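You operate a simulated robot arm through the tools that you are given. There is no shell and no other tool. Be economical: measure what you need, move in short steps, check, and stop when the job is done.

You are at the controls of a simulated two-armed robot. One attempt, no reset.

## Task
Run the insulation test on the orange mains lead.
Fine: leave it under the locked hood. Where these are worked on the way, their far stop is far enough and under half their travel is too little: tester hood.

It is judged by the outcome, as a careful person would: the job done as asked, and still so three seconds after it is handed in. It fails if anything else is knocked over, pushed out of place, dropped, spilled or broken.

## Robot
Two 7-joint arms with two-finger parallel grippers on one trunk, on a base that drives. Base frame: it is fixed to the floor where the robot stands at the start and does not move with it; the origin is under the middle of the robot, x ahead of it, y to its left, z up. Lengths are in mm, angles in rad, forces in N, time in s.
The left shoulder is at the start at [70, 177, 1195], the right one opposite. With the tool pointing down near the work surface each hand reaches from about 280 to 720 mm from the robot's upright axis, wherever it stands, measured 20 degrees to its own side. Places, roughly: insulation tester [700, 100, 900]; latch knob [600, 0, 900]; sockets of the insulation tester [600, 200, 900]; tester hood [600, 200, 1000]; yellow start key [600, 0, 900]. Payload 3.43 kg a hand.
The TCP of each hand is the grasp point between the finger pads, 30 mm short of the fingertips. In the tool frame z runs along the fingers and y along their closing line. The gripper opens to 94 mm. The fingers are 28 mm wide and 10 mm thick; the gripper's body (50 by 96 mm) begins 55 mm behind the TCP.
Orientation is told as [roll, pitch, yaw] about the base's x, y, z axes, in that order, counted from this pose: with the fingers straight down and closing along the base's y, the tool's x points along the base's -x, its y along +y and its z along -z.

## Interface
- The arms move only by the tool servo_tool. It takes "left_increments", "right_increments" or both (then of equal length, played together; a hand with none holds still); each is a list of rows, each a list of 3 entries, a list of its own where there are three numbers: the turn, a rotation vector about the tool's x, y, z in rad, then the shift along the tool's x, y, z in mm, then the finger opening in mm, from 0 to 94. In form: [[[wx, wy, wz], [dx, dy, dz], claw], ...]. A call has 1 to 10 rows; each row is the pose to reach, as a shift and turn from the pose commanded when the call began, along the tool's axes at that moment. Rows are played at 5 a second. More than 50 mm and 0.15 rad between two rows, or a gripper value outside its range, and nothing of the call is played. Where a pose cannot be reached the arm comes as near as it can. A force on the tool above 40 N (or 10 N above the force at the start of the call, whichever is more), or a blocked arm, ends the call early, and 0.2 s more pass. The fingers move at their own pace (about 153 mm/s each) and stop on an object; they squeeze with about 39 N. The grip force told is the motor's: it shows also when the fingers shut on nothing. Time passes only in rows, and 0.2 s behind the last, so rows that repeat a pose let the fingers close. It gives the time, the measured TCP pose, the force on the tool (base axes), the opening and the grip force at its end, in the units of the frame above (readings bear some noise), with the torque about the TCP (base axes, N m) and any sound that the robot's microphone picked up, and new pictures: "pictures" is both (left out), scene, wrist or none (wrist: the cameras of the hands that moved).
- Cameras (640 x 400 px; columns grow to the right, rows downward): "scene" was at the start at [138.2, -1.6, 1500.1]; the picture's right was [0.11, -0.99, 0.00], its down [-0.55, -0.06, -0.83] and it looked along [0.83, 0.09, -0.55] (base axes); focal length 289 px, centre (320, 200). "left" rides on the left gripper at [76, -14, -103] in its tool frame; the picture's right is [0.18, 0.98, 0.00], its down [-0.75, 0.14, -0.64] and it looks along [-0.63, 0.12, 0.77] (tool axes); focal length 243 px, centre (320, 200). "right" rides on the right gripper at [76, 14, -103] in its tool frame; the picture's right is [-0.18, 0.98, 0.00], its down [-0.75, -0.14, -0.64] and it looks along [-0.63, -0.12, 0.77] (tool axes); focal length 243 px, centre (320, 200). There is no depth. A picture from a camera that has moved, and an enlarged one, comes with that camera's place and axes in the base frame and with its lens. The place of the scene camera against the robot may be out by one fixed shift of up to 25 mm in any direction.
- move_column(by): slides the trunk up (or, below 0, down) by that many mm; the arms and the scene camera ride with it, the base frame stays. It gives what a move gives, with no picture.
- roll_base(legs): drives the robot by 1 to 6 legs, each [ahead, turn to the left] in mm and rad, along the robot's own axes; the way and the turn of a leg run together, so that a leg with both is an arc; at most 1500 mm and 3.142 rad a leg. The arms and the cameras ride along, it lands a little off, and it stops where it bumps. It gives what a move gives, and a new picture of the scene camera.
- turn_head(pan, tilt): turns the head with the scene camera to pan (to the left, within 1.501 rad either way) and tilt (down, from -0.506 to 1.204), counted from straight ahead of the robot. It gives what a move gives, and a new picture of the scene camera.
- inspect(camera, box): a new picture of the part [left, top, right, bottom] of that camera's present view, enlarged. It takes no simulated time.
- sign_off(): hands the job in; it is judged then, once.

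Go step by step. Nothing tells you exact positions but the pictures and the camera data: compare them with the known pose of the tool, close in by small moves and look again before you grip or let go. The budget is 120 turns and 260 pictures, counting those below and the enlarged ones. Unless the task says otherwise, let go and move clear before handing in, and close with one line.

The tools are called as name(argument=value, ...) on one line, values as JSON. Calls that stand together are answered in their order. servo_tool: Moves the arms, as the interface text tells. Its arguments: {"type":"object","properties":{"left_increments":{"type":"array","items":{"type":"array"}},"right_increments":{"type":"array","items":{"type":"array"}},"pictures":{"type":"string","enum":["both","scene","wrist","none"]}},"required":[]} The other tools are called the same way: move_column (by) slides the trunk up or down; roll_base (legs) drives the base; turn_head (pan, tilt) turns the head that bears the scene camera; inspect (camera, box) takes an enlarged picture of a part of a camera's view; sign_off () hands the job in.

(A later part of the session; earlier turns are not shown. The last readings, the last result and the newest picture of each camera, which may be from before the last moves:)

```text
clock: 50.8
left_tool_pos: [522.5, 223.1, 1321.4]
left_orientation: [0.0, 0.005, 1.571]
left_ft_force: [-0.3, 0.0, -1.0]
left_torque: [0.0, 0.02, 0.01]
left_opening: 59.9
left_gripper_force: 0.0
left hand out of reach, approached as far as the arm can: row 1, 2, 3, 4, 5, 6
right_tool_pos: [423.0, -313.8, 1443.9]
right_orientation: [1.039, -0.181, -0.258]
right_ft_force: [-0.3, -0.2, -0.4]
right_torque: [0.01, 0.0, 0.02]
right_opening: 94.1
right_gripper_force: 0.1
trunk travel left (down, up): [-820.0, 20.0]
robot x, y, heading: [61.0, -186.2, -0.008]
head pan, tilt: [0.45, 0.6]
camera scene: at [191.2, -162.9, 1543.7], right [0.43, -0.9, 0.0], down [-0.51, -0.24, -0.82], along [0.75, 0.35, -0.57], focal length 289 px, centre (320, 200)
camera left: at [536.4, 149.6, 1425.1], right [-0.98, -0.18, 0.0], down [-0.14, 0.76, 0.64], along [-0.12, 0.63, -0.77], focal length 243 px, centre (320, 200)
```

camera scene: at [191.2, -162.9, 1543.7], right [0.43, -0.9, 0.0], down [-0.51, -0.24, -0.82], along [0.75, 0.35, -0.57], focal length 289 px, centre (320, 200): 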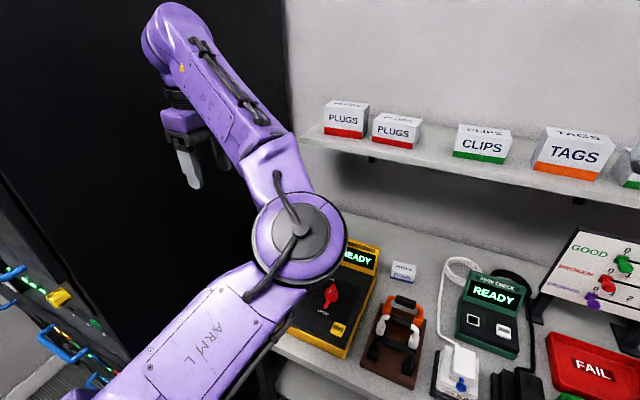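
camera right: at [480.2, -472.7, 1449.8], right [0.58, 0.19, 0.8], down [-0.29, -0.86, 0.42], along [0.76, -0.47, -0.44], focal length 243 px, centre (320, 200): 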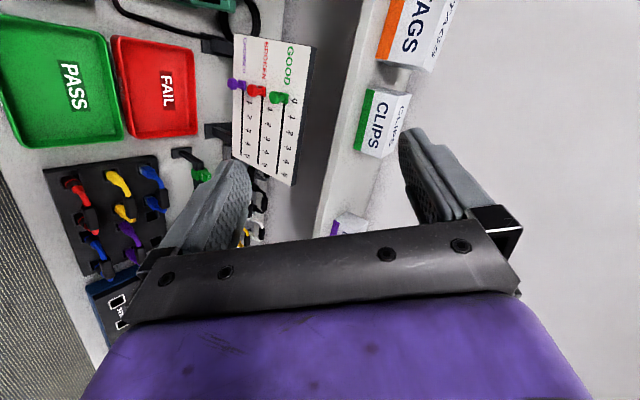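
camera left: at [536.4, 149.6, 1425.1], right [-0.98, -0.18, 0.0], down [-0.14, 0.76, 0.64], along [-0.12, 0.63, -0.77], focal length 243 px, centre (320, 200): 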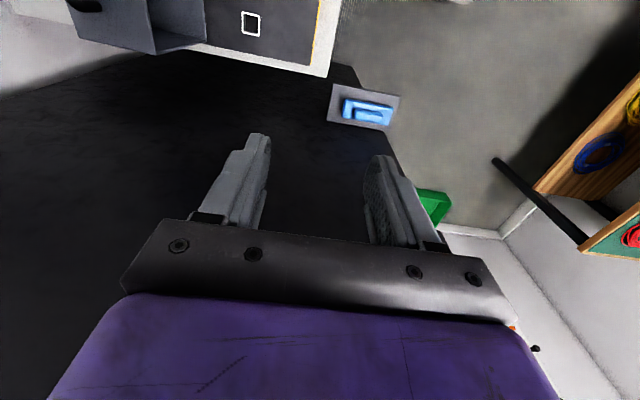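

servo_tool(left_increments=[[[0, 0, 0], [44, -8, 12], 60], [[0, 0, 0], [88, -16, 24], 60], [[0, 0, 0], [132, -24, 36], 60], [[0, 0, 0], [176, -32, 48], 60], [[0, 0, 0], [220, -40, 60], 60]], right_increments=[[[0, 0, 0], [8, -19, -15], 94], [[0, 0, 0], [16, -38, -30], 94], [[0, 0, 0], [24, -56, -45], 94], [[0, 0, 0], [32, -75, -60], 94], [[0, 0, 0], [41, -94, -74], 94]], pictures="both")

```text
clock: 52.0
left_tool_pos: [663.4, 93.1, 1295.7]
left_orientation: [0.003, 0.003, 1.573]
left_ft_force: [0.1, -0.5, -0.1]
left_torque: [0.04, 0.01, -0.01]
left_opening: 60.1
left_gripper_force: 0.1
left hand out of reach, approached as far as the arm can: row 1, 2, 3, 4, 5
right_tool_pos: [362.8, -415.4, 1390.1]
right_orientation: [1.041, -0.181, -0.258]
right_ft_force: [0.2, -1.1, -0.5]
right_torque: [0.05, 0.0, 0.05]
right_opening: 94.0
right_gripper_force: 0.1
trunk travel left (down, up): [-820.0, 20.0]
robot x, y, heading: [62.8, -190.0, -0.008]
head pan, tilt: [0.45, 0.6]
camera scene: at [192.9, -166.5, 1543.7], right [0.43, -0.9, 0.0], down [-0.51, -0.24, -0.82], along [0.74, 0.35, -0.57], focal length 289 px, centre (320, 200)
camera right: at [258.7, -472.6, 1439.9], right [0.16, 0.47, 0.87], down [0.52, -0.79, 0.33], along [0.84, 0.4, -0.37], focal length 243 px, centre (320, 200)
camera left: at [677.6, 17.5, 1398.6], right [-0.98, -0.19, 0.0], down [-0.14, 0.75, 0.64], along [-0.12, 0.63, -0.77], focal length 243 px, centre (320, 200)
```

scene: 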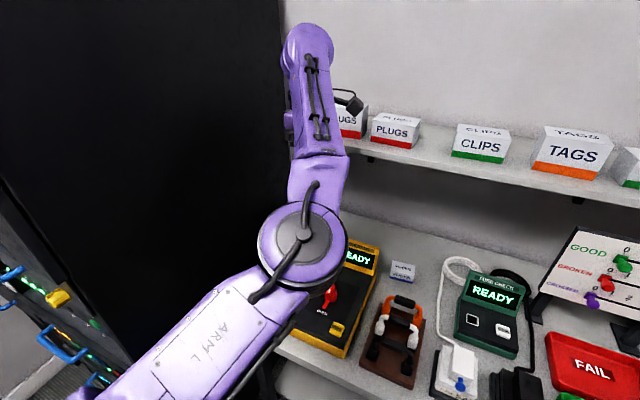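
right: 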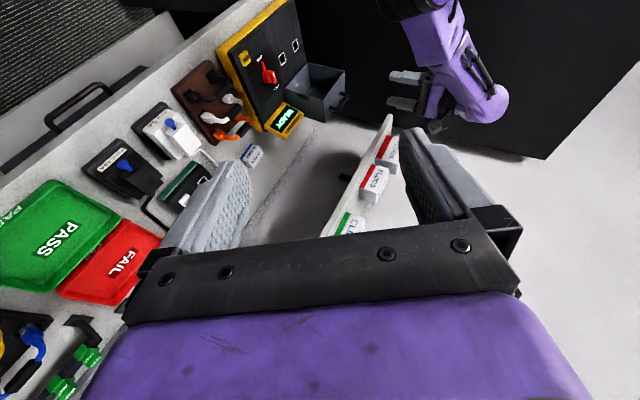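
left: 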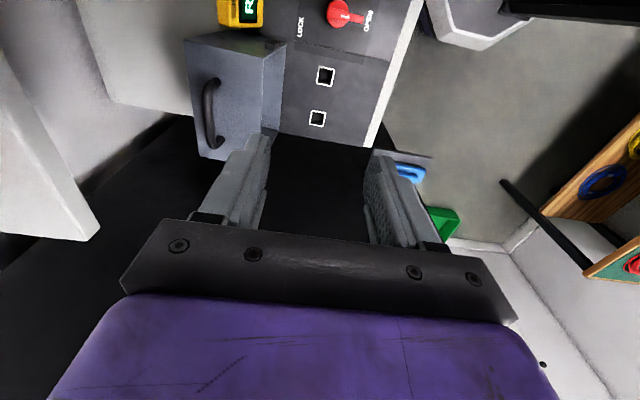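

servo_tool(left_increments=[[[0, 0, 0], [10, 10, 30], 60], [[0, 0, 0], [25, 20, 60], 60], [[0, 0, 0], [40, 30, 90], 60]], pictures="scene")

```text
clock: 52.8
left_tool_pos: [693.4, 81.3, 1221.3]
left_orientation: [0.0, 0.006, 1.572]
left_ft_force: [0.4, 0.0, -0.4]
left_torque: [-0.02, -0.01, -0.02]
left_opening: 60.1
left_gripper_force: 0.1
left hand out of reach, approached as far as the arm can: row 1, 2, 3
right_tool_pos: [361.2, -410.9, 1393.4]
right_orientation: [1.039, -0.182, -0.26]
right_ft_force: [0.1, 0.6, -0.1]
right_torque: [-0.04, -0.01, -0.01]
right_opening: 94.0
right_gripper_force: 0.1
trunk travel left (down, up): [-820.0, 20.0]
robot x, y, heading: [62.0, -189.8, -0.009]
head pan, tilt: [0.45, 0.6]
camera scene: at [190.7, -161.7, 1543.8], right [0.43, -0.9, 0.0], down [-0.51, -0.24, -0.82], along [0.75, 0.35, -0.57], focal length 289 px, centre (320, 200)
```

scene: 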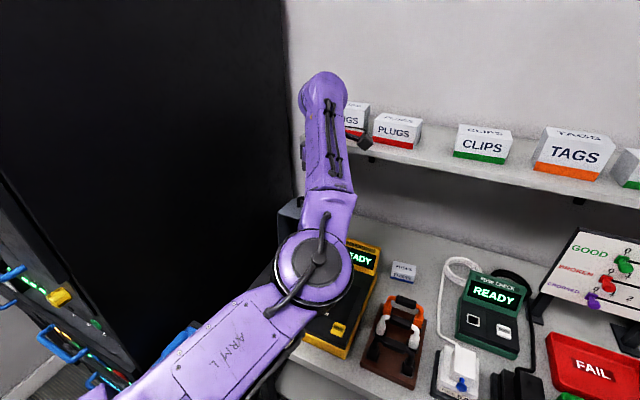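

servo_tool(left_increments=[[[0, 0, 0.14], [0, 5, -8], 60], [[0, 0, 0.28], [0, 10, -16], 60], [[0, 0, 0.42], [0, 15, -24], 60], [[0, 0, 0.56], [0, 20, -32], 60], [[0, 0, 0.7], [0, 25, -40], 60], [[0, 0, 0.84], [0, 30, -40], 60], [[0, 0, 0.98], [10, 40, -40], 60], [[0, 0, 1.12], [20, 50, -40], 60], [[0, 0, 1.26], [30, 60, -40], 60], [[0, 0, 1.4], [40, 70, -40], 60]], pictures="scene")

```text
clock: 55.0
left_tool_pos: [681.0, 63.1, 1280.6]
left_orientation: [-0.003, 0.002, 0.17]
left_ft_force: [0.2, 0.1, 0.8]
left_torque: [-0.04, 0.01, -0.01]
left_opening: 59.9
left_gripper_force: 0.0
left hand out of reach, approached as far as the arm can: row 2, 3, 4, 5, 6, 7, 8, 9, 10
right_tool_pos: [361.3, -413.0, 1392.4]
right_orientation: [1.04, -0.18, -0.258]
right_ft_force: [0.0, -0.1, -0.2]
right_torque: [0.02, -0.02, 0.02]
right_opening: 94.1
right_gripper_force: 0.1
trunk travel left (down, up): [-820.0, 20.0]
robot x, y, heading: [61.3, -189.3, -0.007]
head pan, tilt: [0.45, 0.6]
camera scene: at [190.2, -162.7, 1543.8], right [0.43, -0.9, 0.0], down [-0.51, -0.24, -0.83], along [0.75, 0.35, -0.56], focal length 289 px, centre (320, 200)
```

scene: 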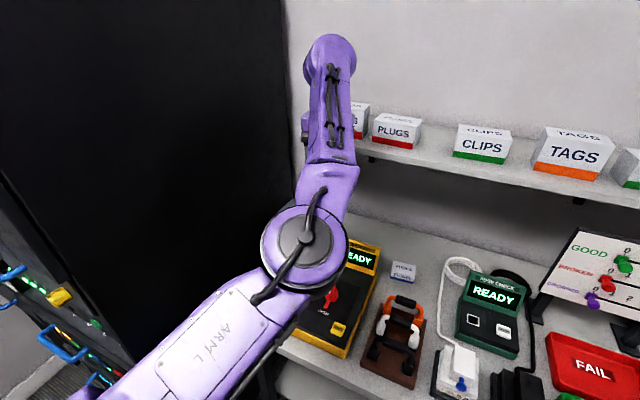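

The left elbow is folded inward so the arm works best towards the robot's left. Turning the robot right by about 0.8 rad puts rack and sockets into that zone; I back off 50 mm first for shelf clearance.

roll_base(legs=[[-50, 0], [0, -0.8]])

turn_head(pan=1.0, tilt=0.65)

```text
clock: 58.0
left_tool_pos: [623.2, -459.9, 1279.7]
left_orientation: [-0.006, 0.001, -0.631]
left_ft_force: [0.7, -0.1, -0.4]
left_torque: [-0.02, -0.01, 0.0]
left_opening: 59.6
left_gripper_force: 0.1
right_tool_pos: [58.6, -559.7, 1392.1]
right_orientation: [1.041, -0.181, -1.059]
right_ft_force: [1.1, -1.1, 1.1]
right_torque: [0.0, 0.04, 0.02]
right_opening: 93.9
right_gripper_force: 0.1
trunk travel left (down, up): [-820.0, 20.0]
robot x, y, heading: [9.4, -184.5, -0.813]
head pan, tilt: [0.45, 0.6]
camera scene: at [127.3, -266.6, 1543.8], right [-0.35, -0.94, 0.0], down [-0.53, 0.2, -0.83], along [0.77, -0.29, -0.56], focal length 289 px, centre (320, 200)
```

scene: 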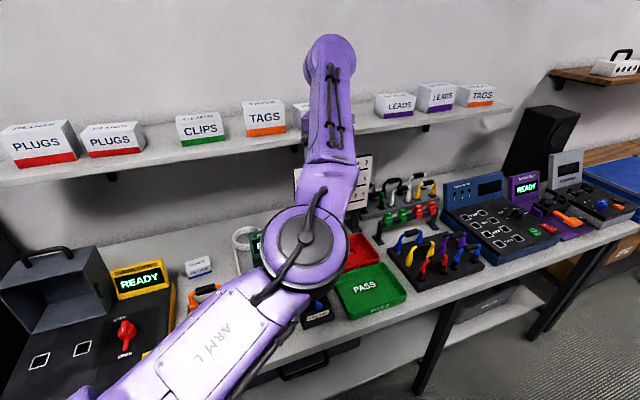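

```text
clock: 59.0
left_tool_pos: [622.0, -460.2, 1280.3]
left_orientation: [-0.004, 0.002, -0.632]
left_ft_force: [-0.1, 0.1, -0.7]
left_torque: [0.0, -0.01, 0.01]
left_opening: 59.9
left_gripper_force: 0.1
right_tool_pos: [57.6, -559.4, 1391.9]
right_orientation: [1.041, -0.181, -1.061]
right_ft_force: [0.0, -0.2, 0.3]
right_torque: [0.0, 0.01, 0.0]
right_opening: 94.0
right_gripper_force: 0.1
trunk travel left (down, up): [-820.0, 20.0]
robot x, y, heading: [7.6, -190.1, -0.813]
head pan, tilt: [1.0, 0.649]
camera scene: at [129.8, -219.4, 1539.6], right [0.19, -0.98, 0.0], down [-0.59, -0.11, -0.8], along [0.78, 0.15, -0.6], focal length 289 px, centre (320, 200)
```

scene: 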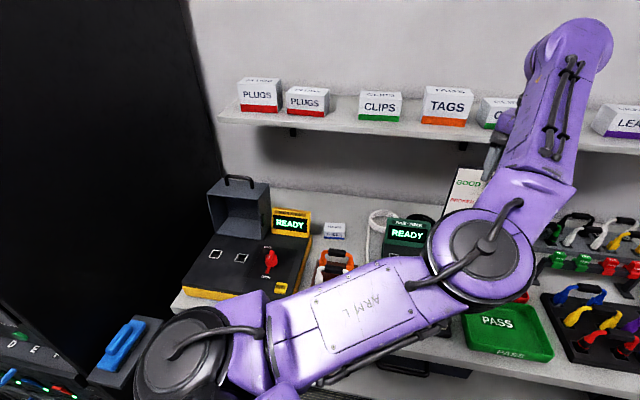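

servo_tool(left_increments=[[[0, 0, 0.134], [22, 30, 7], 80], [[0, 0, 0.268], [44, 60, 14], 80], [[0, 0, 0.402], [66, 89, 21], 80], [[0, 0, 0.536], [88, 119, 28], 80], [[0, 0, 0.67], [111, 149, 36], 80], [[0, 0, 0.804], [133, 179, 43], 80], [[0, 0, 0.939], [155, 209, 50], 80]], pictures="both")

```text
clock: 60.6
left_tool_pos: [622.5, -196.6, 1229.5]
left_orientation: [-0.004, -0.003, -1.571]
left_ft_force: [0.2, 0.5, 0.1]
left_torque: [0.0, 0.03, 0.0]
left_opening: 80.0
left_gripper_force: 0.1
left hand out of reach, approached as far as the arm can: row 1, 2, 3, 4, 5, 6
right_tool_pos: [57.6, -558.1, 1392.1]
right_orientation: [1.039, -0.183, -1.06]
right_ft_force: [-0.1, 0.4, -0.5]
right_torque: [-0.02, 0.01, -0.02]
right_opening: 93.9
right_gripper_force: 0.0
trunk travel left (down, up): [-820.0, 20.0]
robot x, y, heading: [11.5, -186.3, -0.816]
head pan, tilt: [1.0, 0.649]
camera scene: at [129.6, -218.1, 1539.6], right [0.19, -0.98, 0.0], down [-0.59, -0.11, -0.8], along [0.78, 0.15, -0.6], focal length 289 px, centre (320, 200)
camera left: at [608.3, -119.2, 1332.6], right [0.98, 0.18, 0.0], down [0.14, -0.75, 0.64], along [0.12, -0.63, -0.76], focal length 243 px, centre (320, 200)
```

scene: 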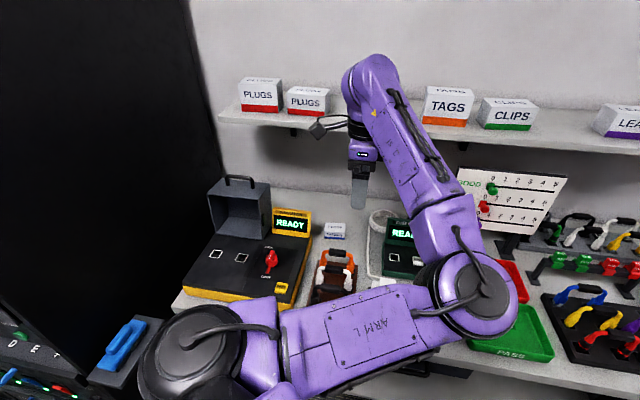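
left: 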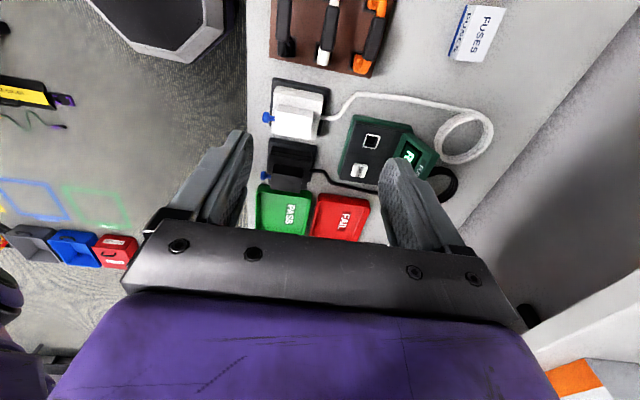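

The arm obeys here. Moving above the orange lead.

servo_tool(left_increments=[[[0, 0, 0], [13, 21, 36], 80], [[0, 0, 0], [26, 42, 73], 80], [[0, 0, 0], [39, 63, 110], 80]], pictures="both")

```text
clock: 61.4
left_tool_pos: [684.6, -161.3, 1119.0]
left_orientation: [-0.003, -0.004, -1.573]
left_ft_force: [0.4, 0.1, -0.9]
left_torque: [-0.03, 0.02, -0.02]
left_opening: 80.1
left_gripper_force: 0.1
right_tool_pos: [59.2, -558.2, 1390.4]
right_orientation: [1.038, -0.181, -1.06]
right_ft_force: [0.5, -0.9, -0.1]
right_torque: [0.06, 0.02, -0.01]
right_opening: 94.0
right_gripper_force: 0.0
trunk travel left (down, up): [-820.0, 20.0]
robot x, y, heading: [9.6, -187.5, -0.81]
head pan, tilt: [1.0, 0.649]
camera scene: at [130.8, -218.3, 1539.5], right [0.19, -0.98, 0.0], down [-0.59, -0.11, -0.8], along [0.78, 0.15, -0.61], focal length 289 px, centre (320, 200)
camera left: at [670.2, -84.0, 1222.1], right [0.98, 0.18, 0.0], down [0.14, -0.75, 0.64], along [0.11, -0.63, -0.76], focal length 243 px, centre (320, 200)
```

scene: 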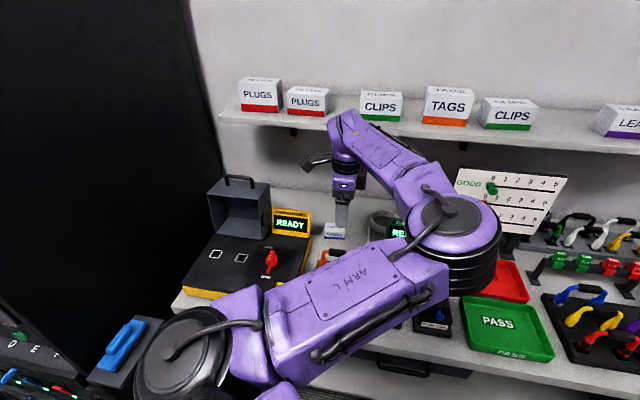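
left: 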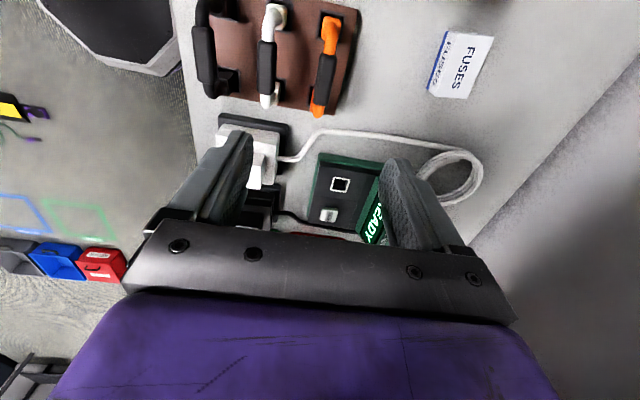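

servo_tool(left_increments=[[[0, 0, 0], [5, 1, 45], 70], [[0, 0, 0], [10, 2, 85], 70]], pictures="both")

inspect(camera="left", box=[160, 0, 480, 200])

```text
clock: 62.0
left_tool_pos: [689.1, -151.8, 1032.4]
left_orientation: [-0.005, -0.004, -1.573]
left_ft_force: [0.0, 0.4, -0.6]
left_torque: [0.0, 0.03, 0.0]
left_opening: 69.9
left_gripper_force: 0.1
right_tool_pos: [60.0, -557.6, 1392.6]
right_orientation: [1.038, -0.183, -1.063]
right_ft_force: [-0.5, -0.4, 0.2]
right_torque: [0.01, 0.0, 0.02]
right_opening: 94.1
right_gripper_force: 0.1
trunk travel left (down, up): [-820.0, 20.0]
robot x, y, heading: [9.7, -187.4, -0.809]
head pan, tilt: [1.0, 0.649]
camera scene: at [132.0, -217.1, 1539.4], right [0.19, -0.98, 0.0], down [-0.6, -0.11, -0.8], along [0.78, 0.15, -0.61], focal length 289 px, centre (320, 200)
camera left: at [674.4, -73.4, 1135.7], right [0.98, 0.18, -0.01], down [0.14, -0.75, 0.64], along [0.11, -0.63, -0.76], focal length 243 px, centre (320, 200)
```

scene: 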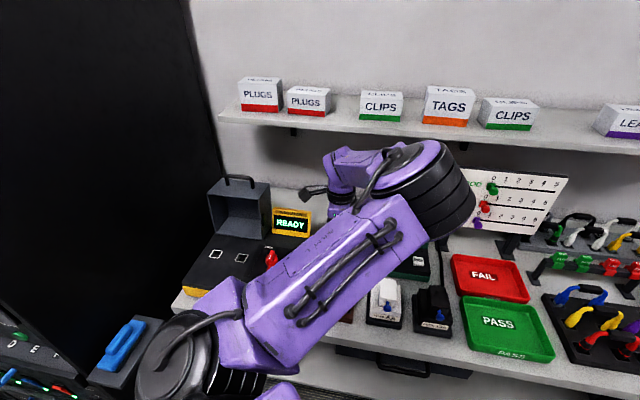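
left: 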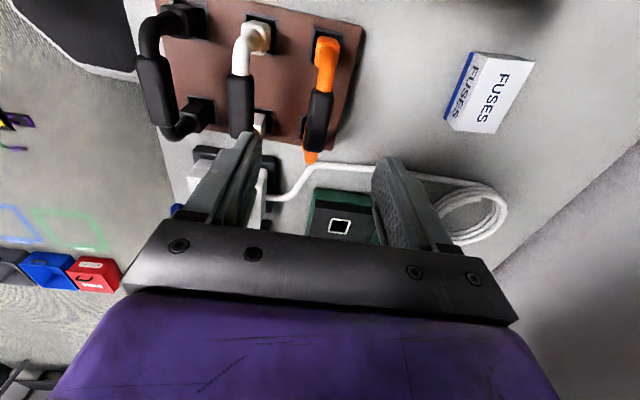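

```text
2.00 times, centred on (320, 100) of left
camera zoom: at [674.4, -73.4, 1135.7], right [0.98, 0.18, -0.01], down [0.14, -0.75, 0.64], along [0.11, -0.63, -0.76], focal length 485 px, centre (320, 400)
```

zoom: 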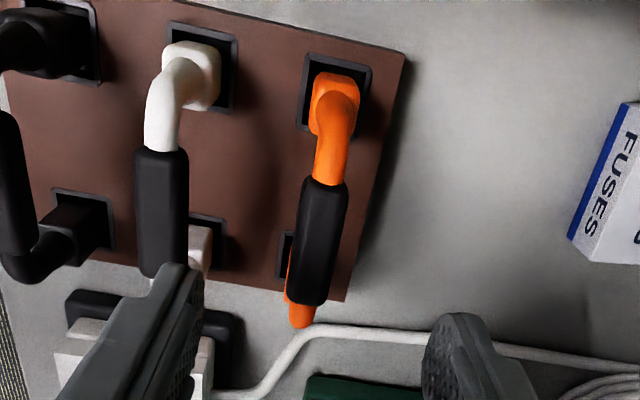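

servo_tool(left_increments=[[[0, 0, 0], [3, -2, 25], 50], [[0, 0, 0], [5, -3, 48], 50]], pictures="wrist")

inspect(camera="left", box=[160, 50, 480, 250])

```text
clock: 62.6
left_tool_pos: [684.1, -145.1, 985.4]
left_orientation: [-0.003, -0.005, -1.571]
left_ft_force: [0.2, 0.3, -0.1]
left_torque: [0.0, 0.01, 0.02]
left_opening: 49.8
left_gripper_force: 0.1
right_tool_pos: [60.5, -557.5, 1392.8]
right_orientation: [1.038, -0.182, -1.061]
right_ft_force: [-0.1, -0.6, -0.7]
right_torque: [-0.04, 0.04, 0.0]
right_opening: 94.3
right_gripper_force: 0.0
trunk travel left (down, up): [-820.0, 20.0]
robot x, y, heading: [9.1, -185.0, -0.812]
head pan, tilt: [1.0, 0.649]
camera left: at [670.1, -68.2, 1087.4], right [0.98, 0.18, 0.0], down [0.14, -0.75, 0.64], along [0.12, -0.63, -0.76], focal length 243 px, centre (320, 200)
```

left: 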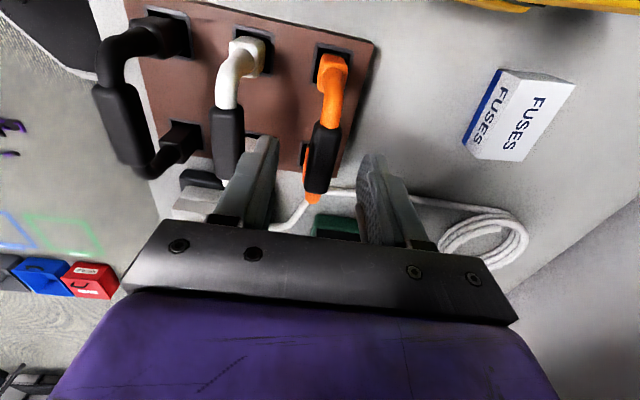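

```text
2.00 times, centred on (320, 150) of left
camera zoom: at [670.1, -68.2, 1087.4], right [0.98, 0.18, 0.0], down [0.14, -0.75, 0.64], along [0.12, -0.63, -0.76], focal length 485 px, centre (320, 300)
```

zoom: 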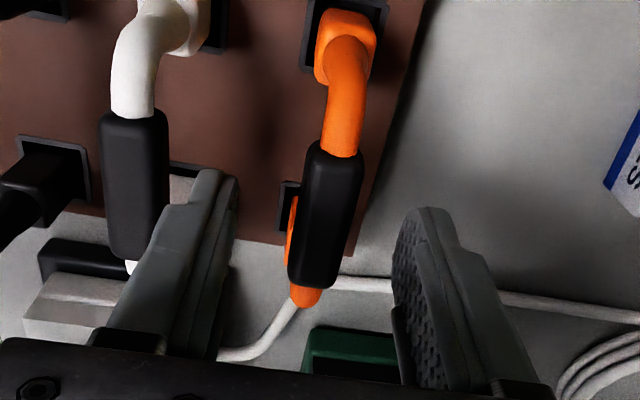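

servo_tool(left_increments=[[[0, 0, 0], [-4, 2.5, 20], 50], [[0, 0, 0], [-4, 2.5, 38], 50], [[0, 0, 0], [-4, 2.5, 38], 50]], pictures="wrist")

```text
clock: 63.4
left_tool_pos: [683.4, -151.0, 948.7]
left_orientation: [-0.001, -0.002, -1.571]
left_ft_force: [0.1, 0.3, 0.5]
left_torque: [0.02, 0.0, 0.02]
left_opening: 49.8
left_gripper_force: 0.1
right_tool_pos: [57.9, -559.7, 1392.3]
right_orientation: [1.039, -0.181, -1.062]
right_ft_force: [0.1, -0.6, -0.8]
right_torque: [0.03, -0.03, 0.01]
right_opening: 93.9
right_gripper_force: 0.0
trunk travel left (down, up): [-820.0, 20.0]
robot x, y, heading: [9.6, -185.6, -0.807]
head pan, tilt: [1.0, 0.649]
camera left: at [668.4, -73.6, 1050.7], right [0.98, 0.18, 0.0], down [0.14, -0.75, 0.64], along [0.12, -0.63, -0.77], focal length 243 px, centre (320, 200)
```

left: 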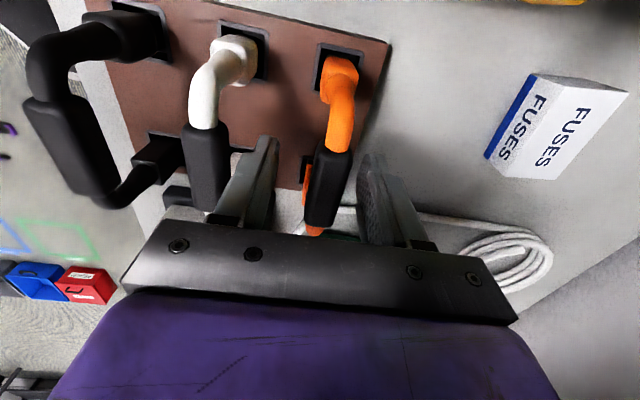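

servo_tool(left_increments=[[[0, 0, 0], [0, 4, 0], 50], [[0, 0, 0], [0, 4, 0], 30], [[0, 0, 0], [0, 4, 0], 0], [[0, 0, 0], [0, 4, 0], 0], [[0, 0, 0], [0, 4, 0], 0]], pictures="wrist")

```text
clock: 64.6
left_tool_pos: [686.9, -149.9, 948.6]
left_orientation: [-0.002, -0.004, -1.57]
left_ft_force: [-0.6, -0.3, 0.6]
left_torque: [0.0, 0.04, 0.06]
left_opening: 21.6
left_gripper_force: 38.5
right_tool_pos: [58.5, -559.1, 1392.2]
right_orientation: [1.04, -0.181, -1.06]
right_ft_force: [0.3, 0.5, 1.0]
right_torque: [-0.02, -0.04, 0.04]
right_opening: 93.7
right_gripper_force: 0.1
trunk travel left (down, up): [-820.0, 20.0]
robot x, y, heading: [10.6, -187.7, -0.814]
head pan, tilt: [1.0, 0.649]
camera left: at [673.7, -72.6, 1051.1], right [0.98, 0.18, 0.0], down [0.14, -0.75, 0.64], along [0.12, -0.63, -0.77], focal length 243 px, centre (320, 200)
```

left: 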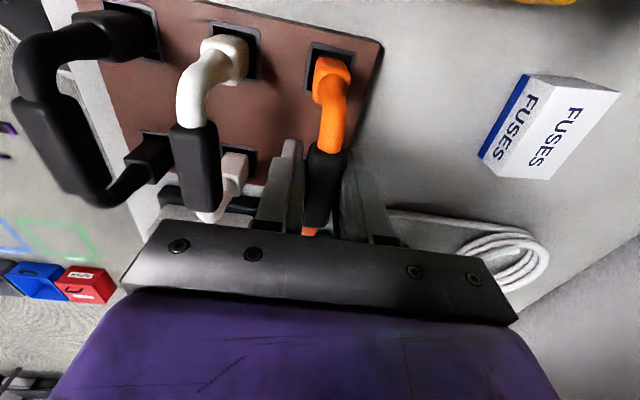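

Grip holds at 21.6 mm. Lifting slowly straight up.

servo_tool(left_increments=[[[0, 0, 0], [0, 0, -8], 0], [[0, 0, 0], [0, 0, -18], 0], [[0, 0, 0], [0, 0, -32], 0], [[0, 0, 0], [0, 0, -50], 0], [[0, 0, 0], [0, 0, -75], 0], [[0, 0, 0], [0, 0, -110], 0]], pictures="both")

```text
clock: 66.0
left_tool_pos: [685.4, -149.8, 1058.2]
left_orientation: [-0.003, -0.004, -1.569]
left_ft_force: [0.5, 0.9, -1.0]
left_torque: [0.0, -0.04, -0.01]
left_opening: 21.6
left_gripper_force: 38.6
right_tool_pos: [55.9, -558.9, 1391.5]
right_orientation: [1.04, -0.182, -1.061]
right_ft_force: [0.0, 0.6, -0.4]
right_torque: [-0.02, 0.0, -0.04]
right_opening: 94.0
right_gripper_force: 0.0
trunk travel left (down, up): [-820.0, 20.0]
robot x, y, heading: [12.1, -184.9, -0.812]
head pan, tilt: [1.0, 0.649]
camera scene: at [128.5, -218.3, 1539.6], right [0.19, -0.98, 0.0], down [-0.59, -0.11, -0.8], along [0.78, 0.15, -0.6], focal length 289 px, centre (320, 200)
camera left: at [670.2, -71.5, 1161.0], right [0.98, 0.19, 0.0], down [0.14, -0.75, 0.64], along [0.12, -0.63, -0.77], focal length 243 px, centre (320, 200)
```

scene: 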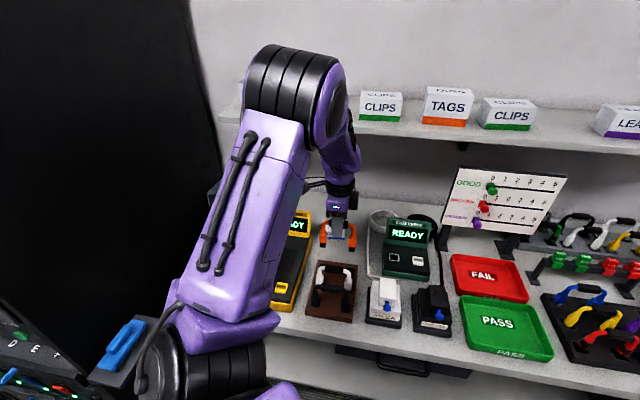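
left: 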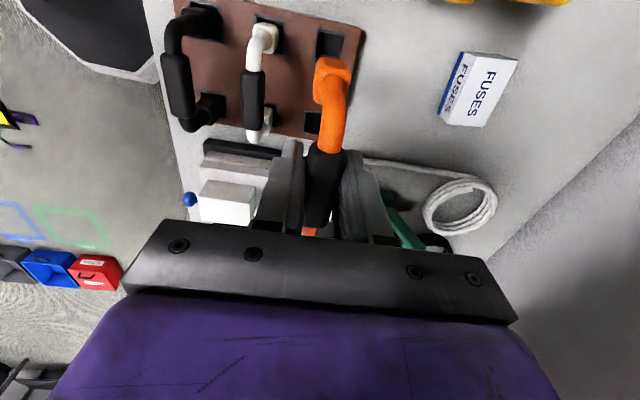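

Lead is out cleanly. Carrying it up and left towards the tester.

servo_tool(left_increments=[[[0, 0, 0], [0, -5, -40], 0], [[0, 0, 0], [15, -15, -75], 0], [[0, 0, 0], [50, -25, -100], 0], [[0, 0, 0], [90, -35, -110], 0], [[0, 0, 0], [130, -45, -110], 0], [[0, 0, 0], [170, -45, -110], 0]], pictures="both")

```text
clock: 67.4
left_tool_pos: [644.1, 23.9, 1165.6]
left_orientation: [-0.005, -0.004, -1.571]
left_ft_force: [0.2, 1.1, -1.8]
left_torque: [-0.01, 0.05, 0.01]
left_opening: 21.7
left_gripper_force: 38.8
right_tool_pos: [58.0, -555.4, 1392.9]
right_orientation: [1.038, -0.184, -1.061]
right_ft_force: [1.0, -0.3, 0.8]
right_torque: [0.01, 0.02, -0.01]
right_opening: 94.1
right_gripper_force: 0.1
trunk travel left (down, up): [-820.0, 20.0]
robot x, y, heading: [9.8, -187.5, -0.815]
head pan, tilt: [1.0, 0.649]
camera scene: at [131.1, -216.3, 1539.5], right [0.19, -0.98, 0.0], down [-0.59, -0.11, -0.8], along [0.78, 0.15, -0.61], focal length 289 px, centre (320, 200)
camera left: at [629.2, 102.3, 1268.8], right [0.98, 0.18, -0.01], down [0.14, -0.75, 0.65], along [0.12, -0.64, -0.76], focal length 243 px, centre (320, 200)
```

scene: 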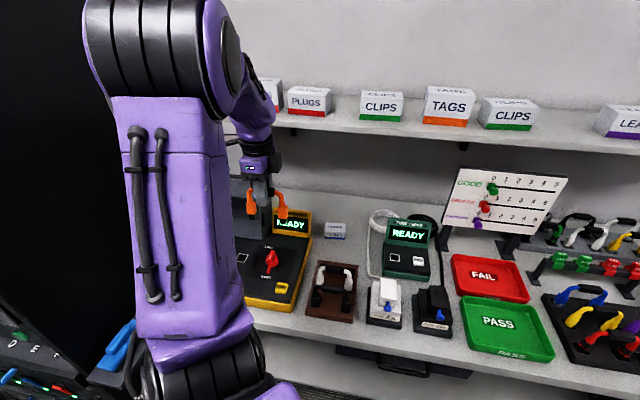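
left: 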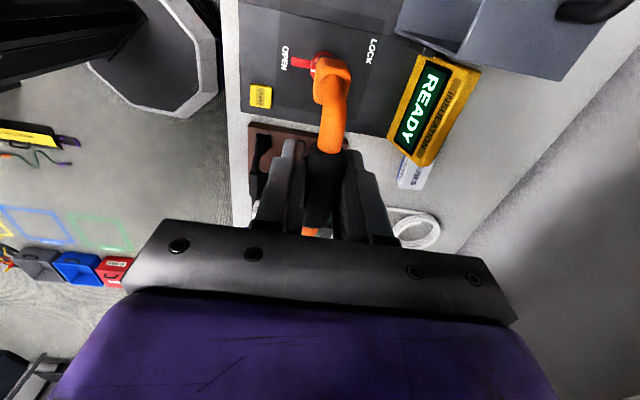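

servo_tool(left_increments=[[[0, 0, 0], [35, 0, 0], 0], [[0, 0, 0], [70, 0, 0], 0], [[0, 0, 0], [105, 0, 0], 0], [[0, 0, 0], [139, 0, 0], 0]], pictures="both")

inspect(camera="left", box=[200, 0, 440, 150])

```text
clock: 68.4
left_tool_pos: [643.3, 161.2, 1166.5]
left_orientation: [-0.003, -0.002, -1.57]
left_ft_force: [0.3, 0.4, -1.7]
left_torque: [0.0, 0.04, 0.04]
left_opening: 21.6
left_gripper_force: 38.5
right_tool_pos: [59.2, -555.8, 1391.8]
right_orientation: [1.038, -0.183, -1.061]
right_ft_force: [0.2, 0.3, -0.1]
right_torque: [-0.01, 0.01, -0.01]
right_opening: 94.2
right_gripper_force: 0.1
trunk travel left (down, up): [-820.0, 20.0]
robot x, y, heading: [11.4, -189.7, -0.81]
head pan, tilt: [1.0, 0.649]
camera scene: at [130.2, -217.3, 1539.6], right [0.19, -0.98, 0.0], down [-0.59, -0.11, -0.8], along [0.78, 0.15, -0.6], focal length 289 px, centre (320, 200)
camera left: at [629.5, 238.9, 1269.1], right [0.98, 0.18, 0.0], down [0.14, -0.75, 0.64], along [0.12, -0.63, -0.76], focal length 243 px, centre (320, 200)
```

scene: 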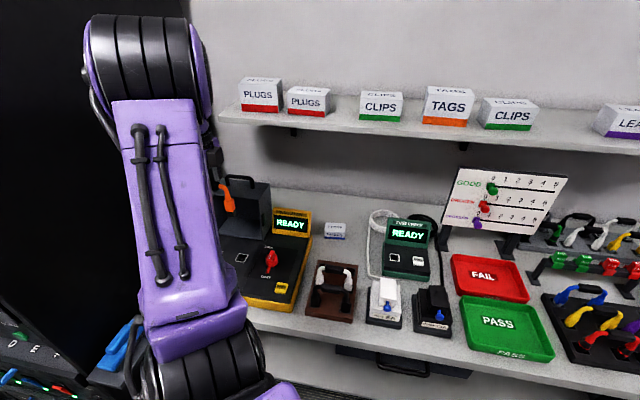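
left: 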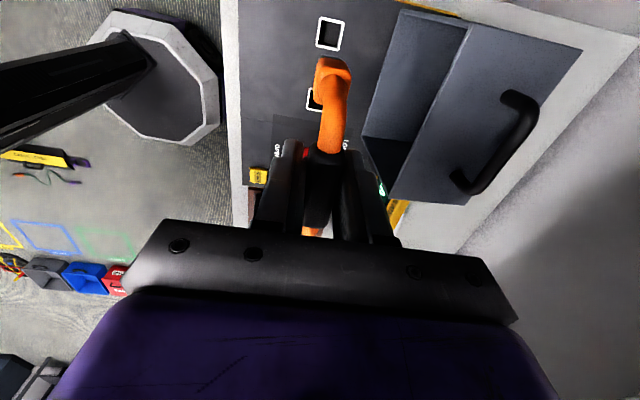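

```text
2.67 times, centred on (320, 75) of left
camera zoom: at [629.5, 238.9, 1269.1], right [0.98, 0.18, 0.0], down [0.14, -0.75, 0.64], along [0.12, -0.63, -0.76], focal length 647 px, centre (320, 533)
```

zoom: 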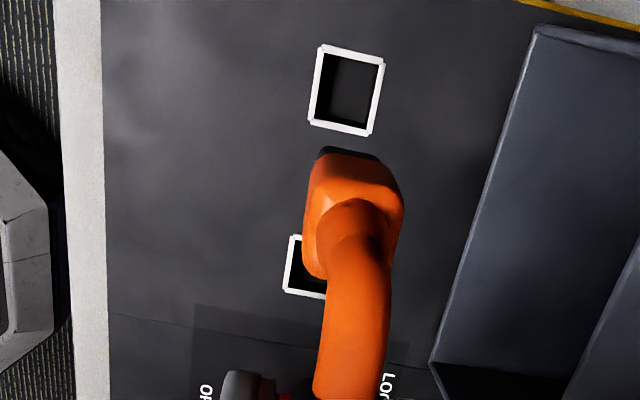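

Sockets at about (650, 205) and (650, 123), deck z≈901; the hood leans back about 110°, leaving room. Lowering to just above the sockets to compare.

servo_tool(left_increments=[[[0, 0, 0], [0, 4, 45], 0], [[0, 0, 0], [0, 7.5, 90], 0], [[0, 0, 0], [0, 7.5, 130], 0], [[0, 0, 0], [0, 7.5, 155], 0], [[0, 0, 0], [0, 7.5, 155], 0]], pictures="both")

inspect(camera="left", box=[220, 0, 460, 150])

```text
clock: 69.6
left_tool_pos: [650.4, 157.6, 1011.6]
left_orientation: [-0.004, -0.005, -1.571]
left_ft_force: [-0.3, -1.1, -1.0]
left_torque: [-0.02, -0.01, 0.0]
left_opening: 21.4
left_gripper_force: 39.0
right_tool_pos: [59.1, -558.6, 1393.5]
right_orientation: [1.038, -0.182, -1.062]
right_ft_force: [-0.3, -0.4, 0.5]
right_torque: [0.04, 0.01, -0.01]
right_opening: 94.1
right_gripper_force: 0.0
trunk travel left (down, up): [-820.0, 20.0]
robot x, y, heading: [12.9, -190.6, -0.814]
head pan, tilt: [1.0, 0.649]
camera scene: at [130.1, -218.7, 1539.5], right [0.19, -0.98, 0.0], down [-0.59, -0.11, -0.8], along [0.78, 0.15, -0.6], focal length 289 px, centre (320, 200)
camera left: at [635.3, 235.7, 1114.4], right [0.98, 0.18, 0.0], down [0.14, -0.75, 0.64], along [0.12, -0.63, -0.77], focal length 243 px, centre (320, 200)
```

scene: 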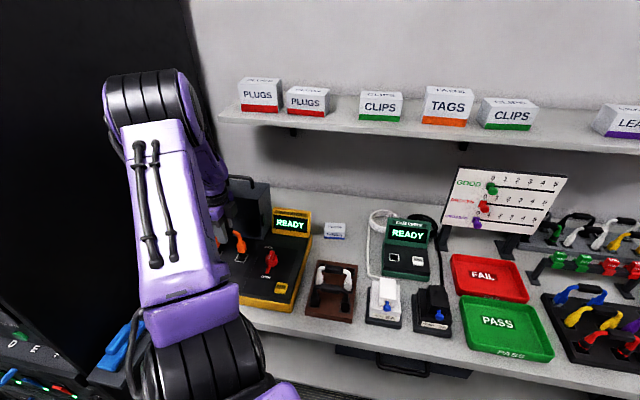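
left: 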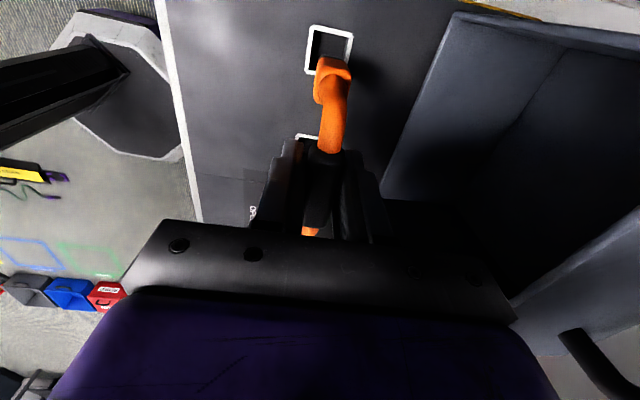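

```text
2.67 times, centred on (340, 75) of left
camera zoom: at [635.3, 235.7, 1114.4], right [0.98, 0.18, 0.0], down [0.14, -0.75, 0.64], along [0.12, -0.63, -0.77], focal length 647 px, centre (267, 533)
```

zoom: 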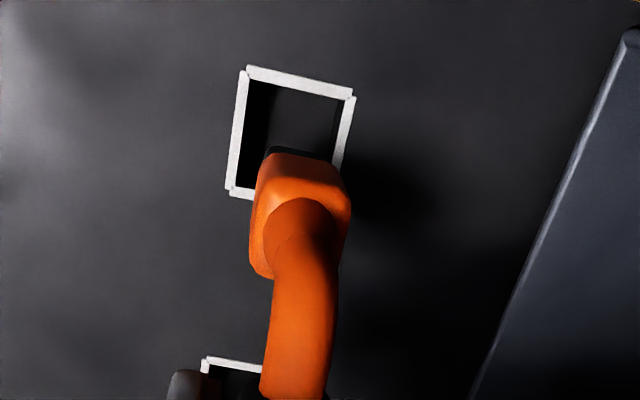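

servo_tool(left_increments=[[[0, 0, 0], [2, 0, 12], 0], [[0, 0, 0], [2, 0, 25], 0], [[0, 0, 0], [2, 0, 25], 0]], pictures="none")

inspect(camera="left", box=[220, 0, 460, 150])

```text
clock: 70.2
left_tool_pos: [651.0, 159.6, 999.3]
left_orientation: [0.017, 0.01, -1.571]
left_ft_force: [-10.6, -7.3, 33.9]
left_torque: [-0.45, 0.78, -0.07]
left_opening: 22.4
left_gripper_force: 38.8
right_tool_pos: [51.4, -562.0, 1391.6]
right_orientation: [1.045, -0.182, -1.064]
right_ft_force: [0.3, 0.6, 0.6]
right_torque: [-0.01, 0.02, 0.02]
right_opening: 94.0
right_gripper_force: 0.1
trunk travel left (down, up): [-820.0, 20.0]
robot x, y, heading: [7.1, -185.4, -0.81]
head pan, tilt: [1.0, 0.649]
stopped in row 3 (left hand): the force on the tool passed its limit at 43 N (the readings are from after the stop); the commanded pose is now the measured one
```

```text
2.67 times, centred on (340, 75) of left
camera zoom: at [635.0, 236.4, 1103.7], right [0.98, 0.18, 0.02], down [0.13, -0.76, 0.64], along [0.13, -0.62, -0.77], focal length 647 px, centre (267, 533)
```

zoom: 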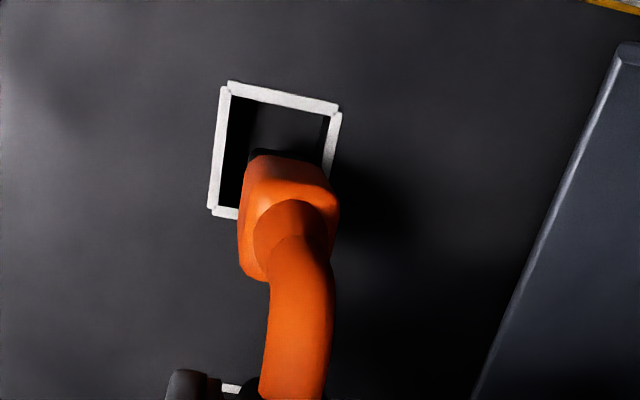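

The pins are longer than assumed and touched the -y rim of the sockets. Lifting 10 mm, levelling, shifting +6 mm in y and -3 mm in x.

servo_tool(left_increments=[[[-0.012, -0.018, 0], [0, 0, -12], 0], [[-0.012, -0.018, 0], [6, -3, -12], 0], [[-0.012, -0.018, 0], [6, -3, -12], 0]], pictures="none")

inspect(camera="left", box=[220, 0, 460, 150])

```text
clock: 71.0
left_tool_pos: [651.4, 168.6, 1004.1]
left_orientation: [0.022, -0.011, -1.571]
left_ft_force: [-0.6, -0.5, -0.9]
left_torque: [0.03, 0.0, -0.01]
left_opening: 22.1
left_gripper_force: 38.8
right_tool_pos: [57.9, -558.0, 1391.6]
right_orientation: [1.041, -0.182, -1.061]
right_ft_force: [0.1, 0.4, 1.1]
right_torque: [-0.01, -0.02, -0.02]
right_opening: 94.2
right_gripper_force: 0.0
trunk travel left (down, up): [-820.0, 20.0]
robot x, y, heading: [12.1, -188.6, -0.813]
head pan, tilt: [1.0, 0.649]
```

```text
2.67 times, centred on (340, 75) of left
camera zoom: at [634.2, 247.1, 1106.5], right [0.98, 0.18, 0.02], down [0.13, -0.75, 0.65], along [0.14, -0.64, -0.76], focal length 647 px, centre (267, 533)
```

zoom: 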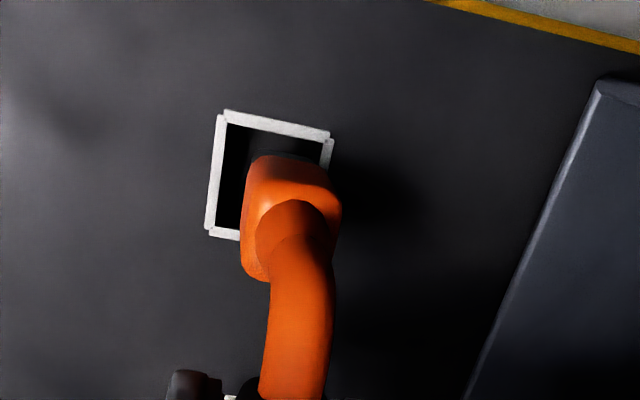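

servo_tool(left_increments=[[[0.011, -0.022, 0], [1.5, -2.5, 0], 0], [[0.011, -0.022, 0], [1.5, -2.5, 0], 0]], pictures="none")

inspect(camera="left", box=[220, 0, 460, 150])

```text
clock: 71.6
left_tool_pos: [648.5, 170.5, 1004.3]
left_orientation: [0.011, -0.036, -1.572]
left_ft_force: [0.0, 0.1, -1.1]
left_torque: [0.0, 0.01, 0.04]
left_opening: 22.3
left_gripper_force: 38.9
right_tool_pos: [57.3, -558.6, 1392.0]
right_orientation: [1.04, -0.181, -1.062]
right_ft_force: [0.3, -0.3, 1.1]
right_torque: [0.01, -0.03, -0.01]
right_opening: 93.7
right_gripper_force: 0.0
trunk travel left (down, up): [-820.0, 20.0]
robot x, y, heading: [10.1, -186.8, -0.81]
head pan, tilt: [1.0, 0.649]
```

```text
2.67 times, centred on (340, 75) of left
camera zoom: at [633.0, 251.2, 1105.0], right [0.98, 0.18, 0.0], down [0.13, -0.73, 0.67], along [0.13, -0.66, -0.74], focal length 647 px, centre (267, 533)
```

zoom: 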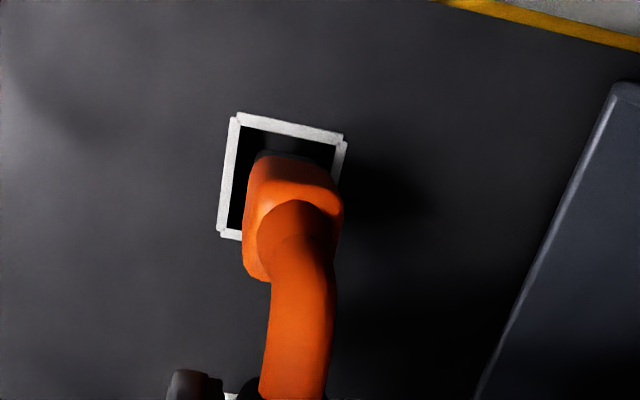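

servo_tool(left_increments=[[[0.011, 0.036, 0], [-4, 1.4, 0], 0], [[0.011, 0.036, 0], [-4, 1.4, 0], 0]], pictures="none")

inspect(camera="left", box=[220, 0, 460, 150])

inspect(camera="scene", box=[200, 170, 330, 310])

```text
clock: 72.2
left_tool_pos: [650.1, 166.3, 1004.5]
left_orientation: [0.002, 0.001, -1.571]
left_ft_force: [-0.2, 0.1, -1.3]
left_torque: [0.03, -0.02, 0.0]
left_opening: 22.1
left_gripper_force: 38.5
right_tool_pos: [57.3, -558.2, 1392.5]
right_orientation: [1.04, -0.181, -1.061]
right_ft_force: [0.1, -1.2, 0.3]
right_torque: [-0.01, 0.02, 0.03]
right_opening: 94.0
right_gripper_force: 0.1
trunk travel left (down, up): [-820.0, 20.0]
robot x, y, heading: [8.6, -183.6, -0.812]
head pan, tilt: [1.0, 0.649]
```

```text
2.67 times, centred on (340, 75) of left
camera zoom: at [635.7, 243.5, 1108.1], right [0.98, 0.18, 0.0], down [0.14, -0.75, 0.64], along [0.12, -0.63, -0.77], focal length 647 px, centre (267, 533)
```

zoom: 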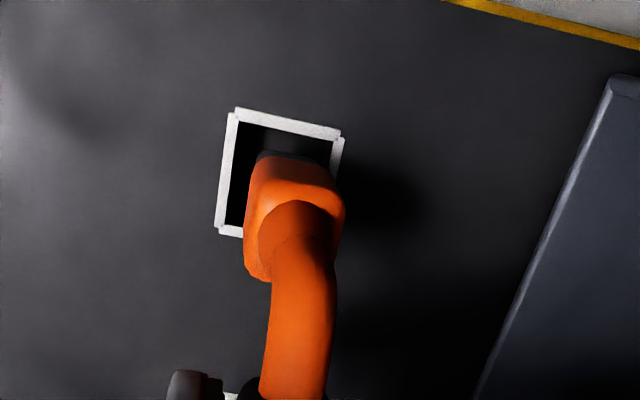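

```text
2.86 times, centred on (265, 240) of scene
camera zoom: at [130.1, -218.8, 1539.5], right [0.19, -0.98, 0.0], down [-0.59, -0.11, -0.8], along [0.78, 0.15, -0.6], focal length 827 px, centre (477, 86)
```

zoom: 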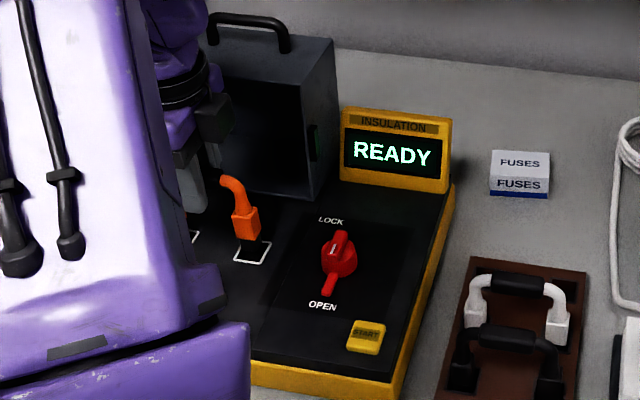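

inspect(camera="scene", box=[235, 200, 275, 240])

inspect(camera="left", box=[280, 20, 360, 80])

```text
10.00 times, centred on (255, 220) of scene
camera zoom: at [130.1, -218.8, 1539.5], right [0.19, -0.98, 0.0], down [-0.59, -0.11, -0.8], along [0.78, 0.15, -0.6], focal length 2893 px, centre (970, 0)
```

zoom: 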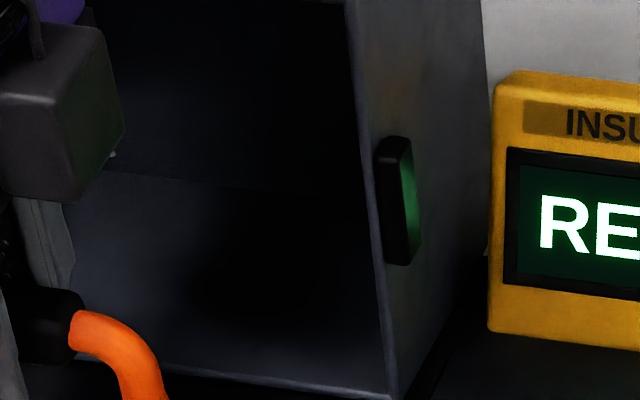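

```text
6.67 times, centred on (320, 50) of left
camera zoom: at [635.7, 243.5, 1108.1], right [0.98, 0.18, 0.0], down [0.14, -0.75, 0.64], along [0.12, -0.63, -0.77], focal length 1618 px, centre (320, 1200)
```

zoom: 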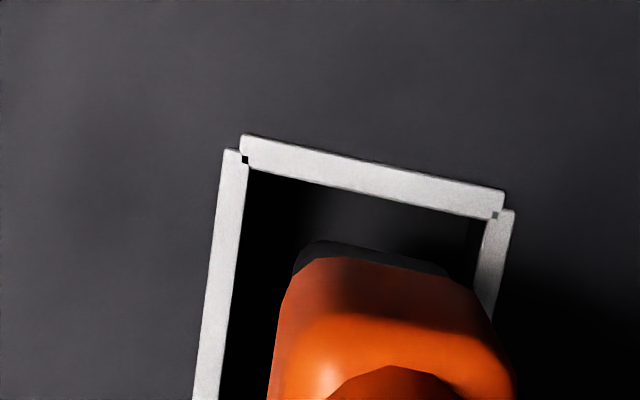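

Tip is centred in the hole within about a millimetre. Lowering slowly into the sockets.

servo_tool(left_increments=[[[0, 0, 0], [0, 0, 6], 0], [[0, 0, 0], [0, 0, 12], 0], [[0, 0, 0], [0, 0, 18], 0], [[0, 0, 0], [0, 0, 24], 0], [[0, 0, 0], [0, 0, 30], 0], [[0, 0, 0], [0, 0, 34], 0], [[0, 0, 0], [0, 0, 34], 0]], pictures="both")

inspect(camera="scene", box=[200, 170, 330, 310])

```text
clock: 73.6
left_tool_pos: [650.5, 165.5, 983.4]
left_orientation: [0.018, 0.011, -1.572]
left_ft_force: [-9.6, -4.0, 26.6]
left_torque: [-0.58, 0.65, -0.04]
left_opening: 22.0
left_gripper_force: 39.1
right_tool_pos: [52.4, -563.3, 1392.3]
right_orientation: [1.047, -0.181, -1.063]
right_ft_force: [0.5, -0.4, 0.3]
right_torque: [0.01, 0.01, -0.02]
right_opening: 94.1
right_gripper_force: 0.0
trunk travel left (down, up): [-820.0, 20.0]
robot x, y, heading: [8.4, -188.2, -0.812]
head pan, tilt: [1.0, 0.649]
stopped in row 6 (left hand): the force on the tool passed its limit at 45 N (the readings are from after the stop); the commanded pose is now the measured one
camera scene: at [123.0, -223.0, 1540.3], right [0.19, -0.98, 0.0], down [-0.59, -0.11, -0.8], along [0.79, 0.15, -0.6], focal length 289 px, centre (320, 200)
camera left: at [634.5, 242.1, 1087.6], right [0.98, 0.18, 0.02], down [0.13, -0.76, 0.64], along [0.13, -0.62, -0.77], focal length 243 px, centre (320, 200)
```

scene: 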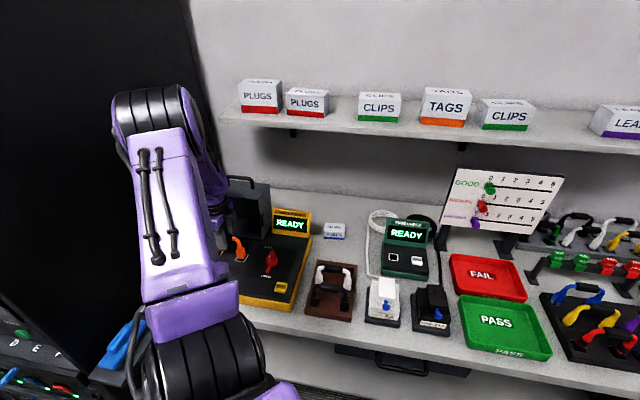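
left: 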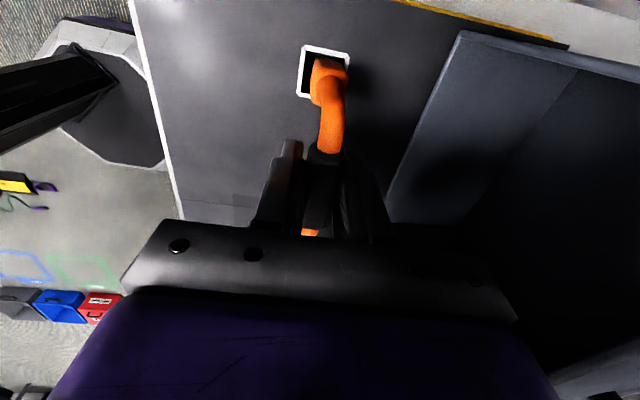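

```text
2.86 times, centred on (265, 240) of scene
camera zoom: at [123.0, -223.0, 1540.3], right [0.19, -0.98, 0.0], down [-0.59, -0.11, -0.8], along [0.79, 0.15, -0.6], focal length 827 px, centre (477, 86)
```

zoom: 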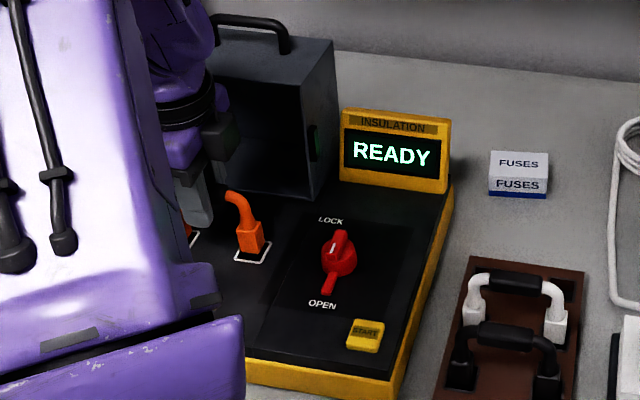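

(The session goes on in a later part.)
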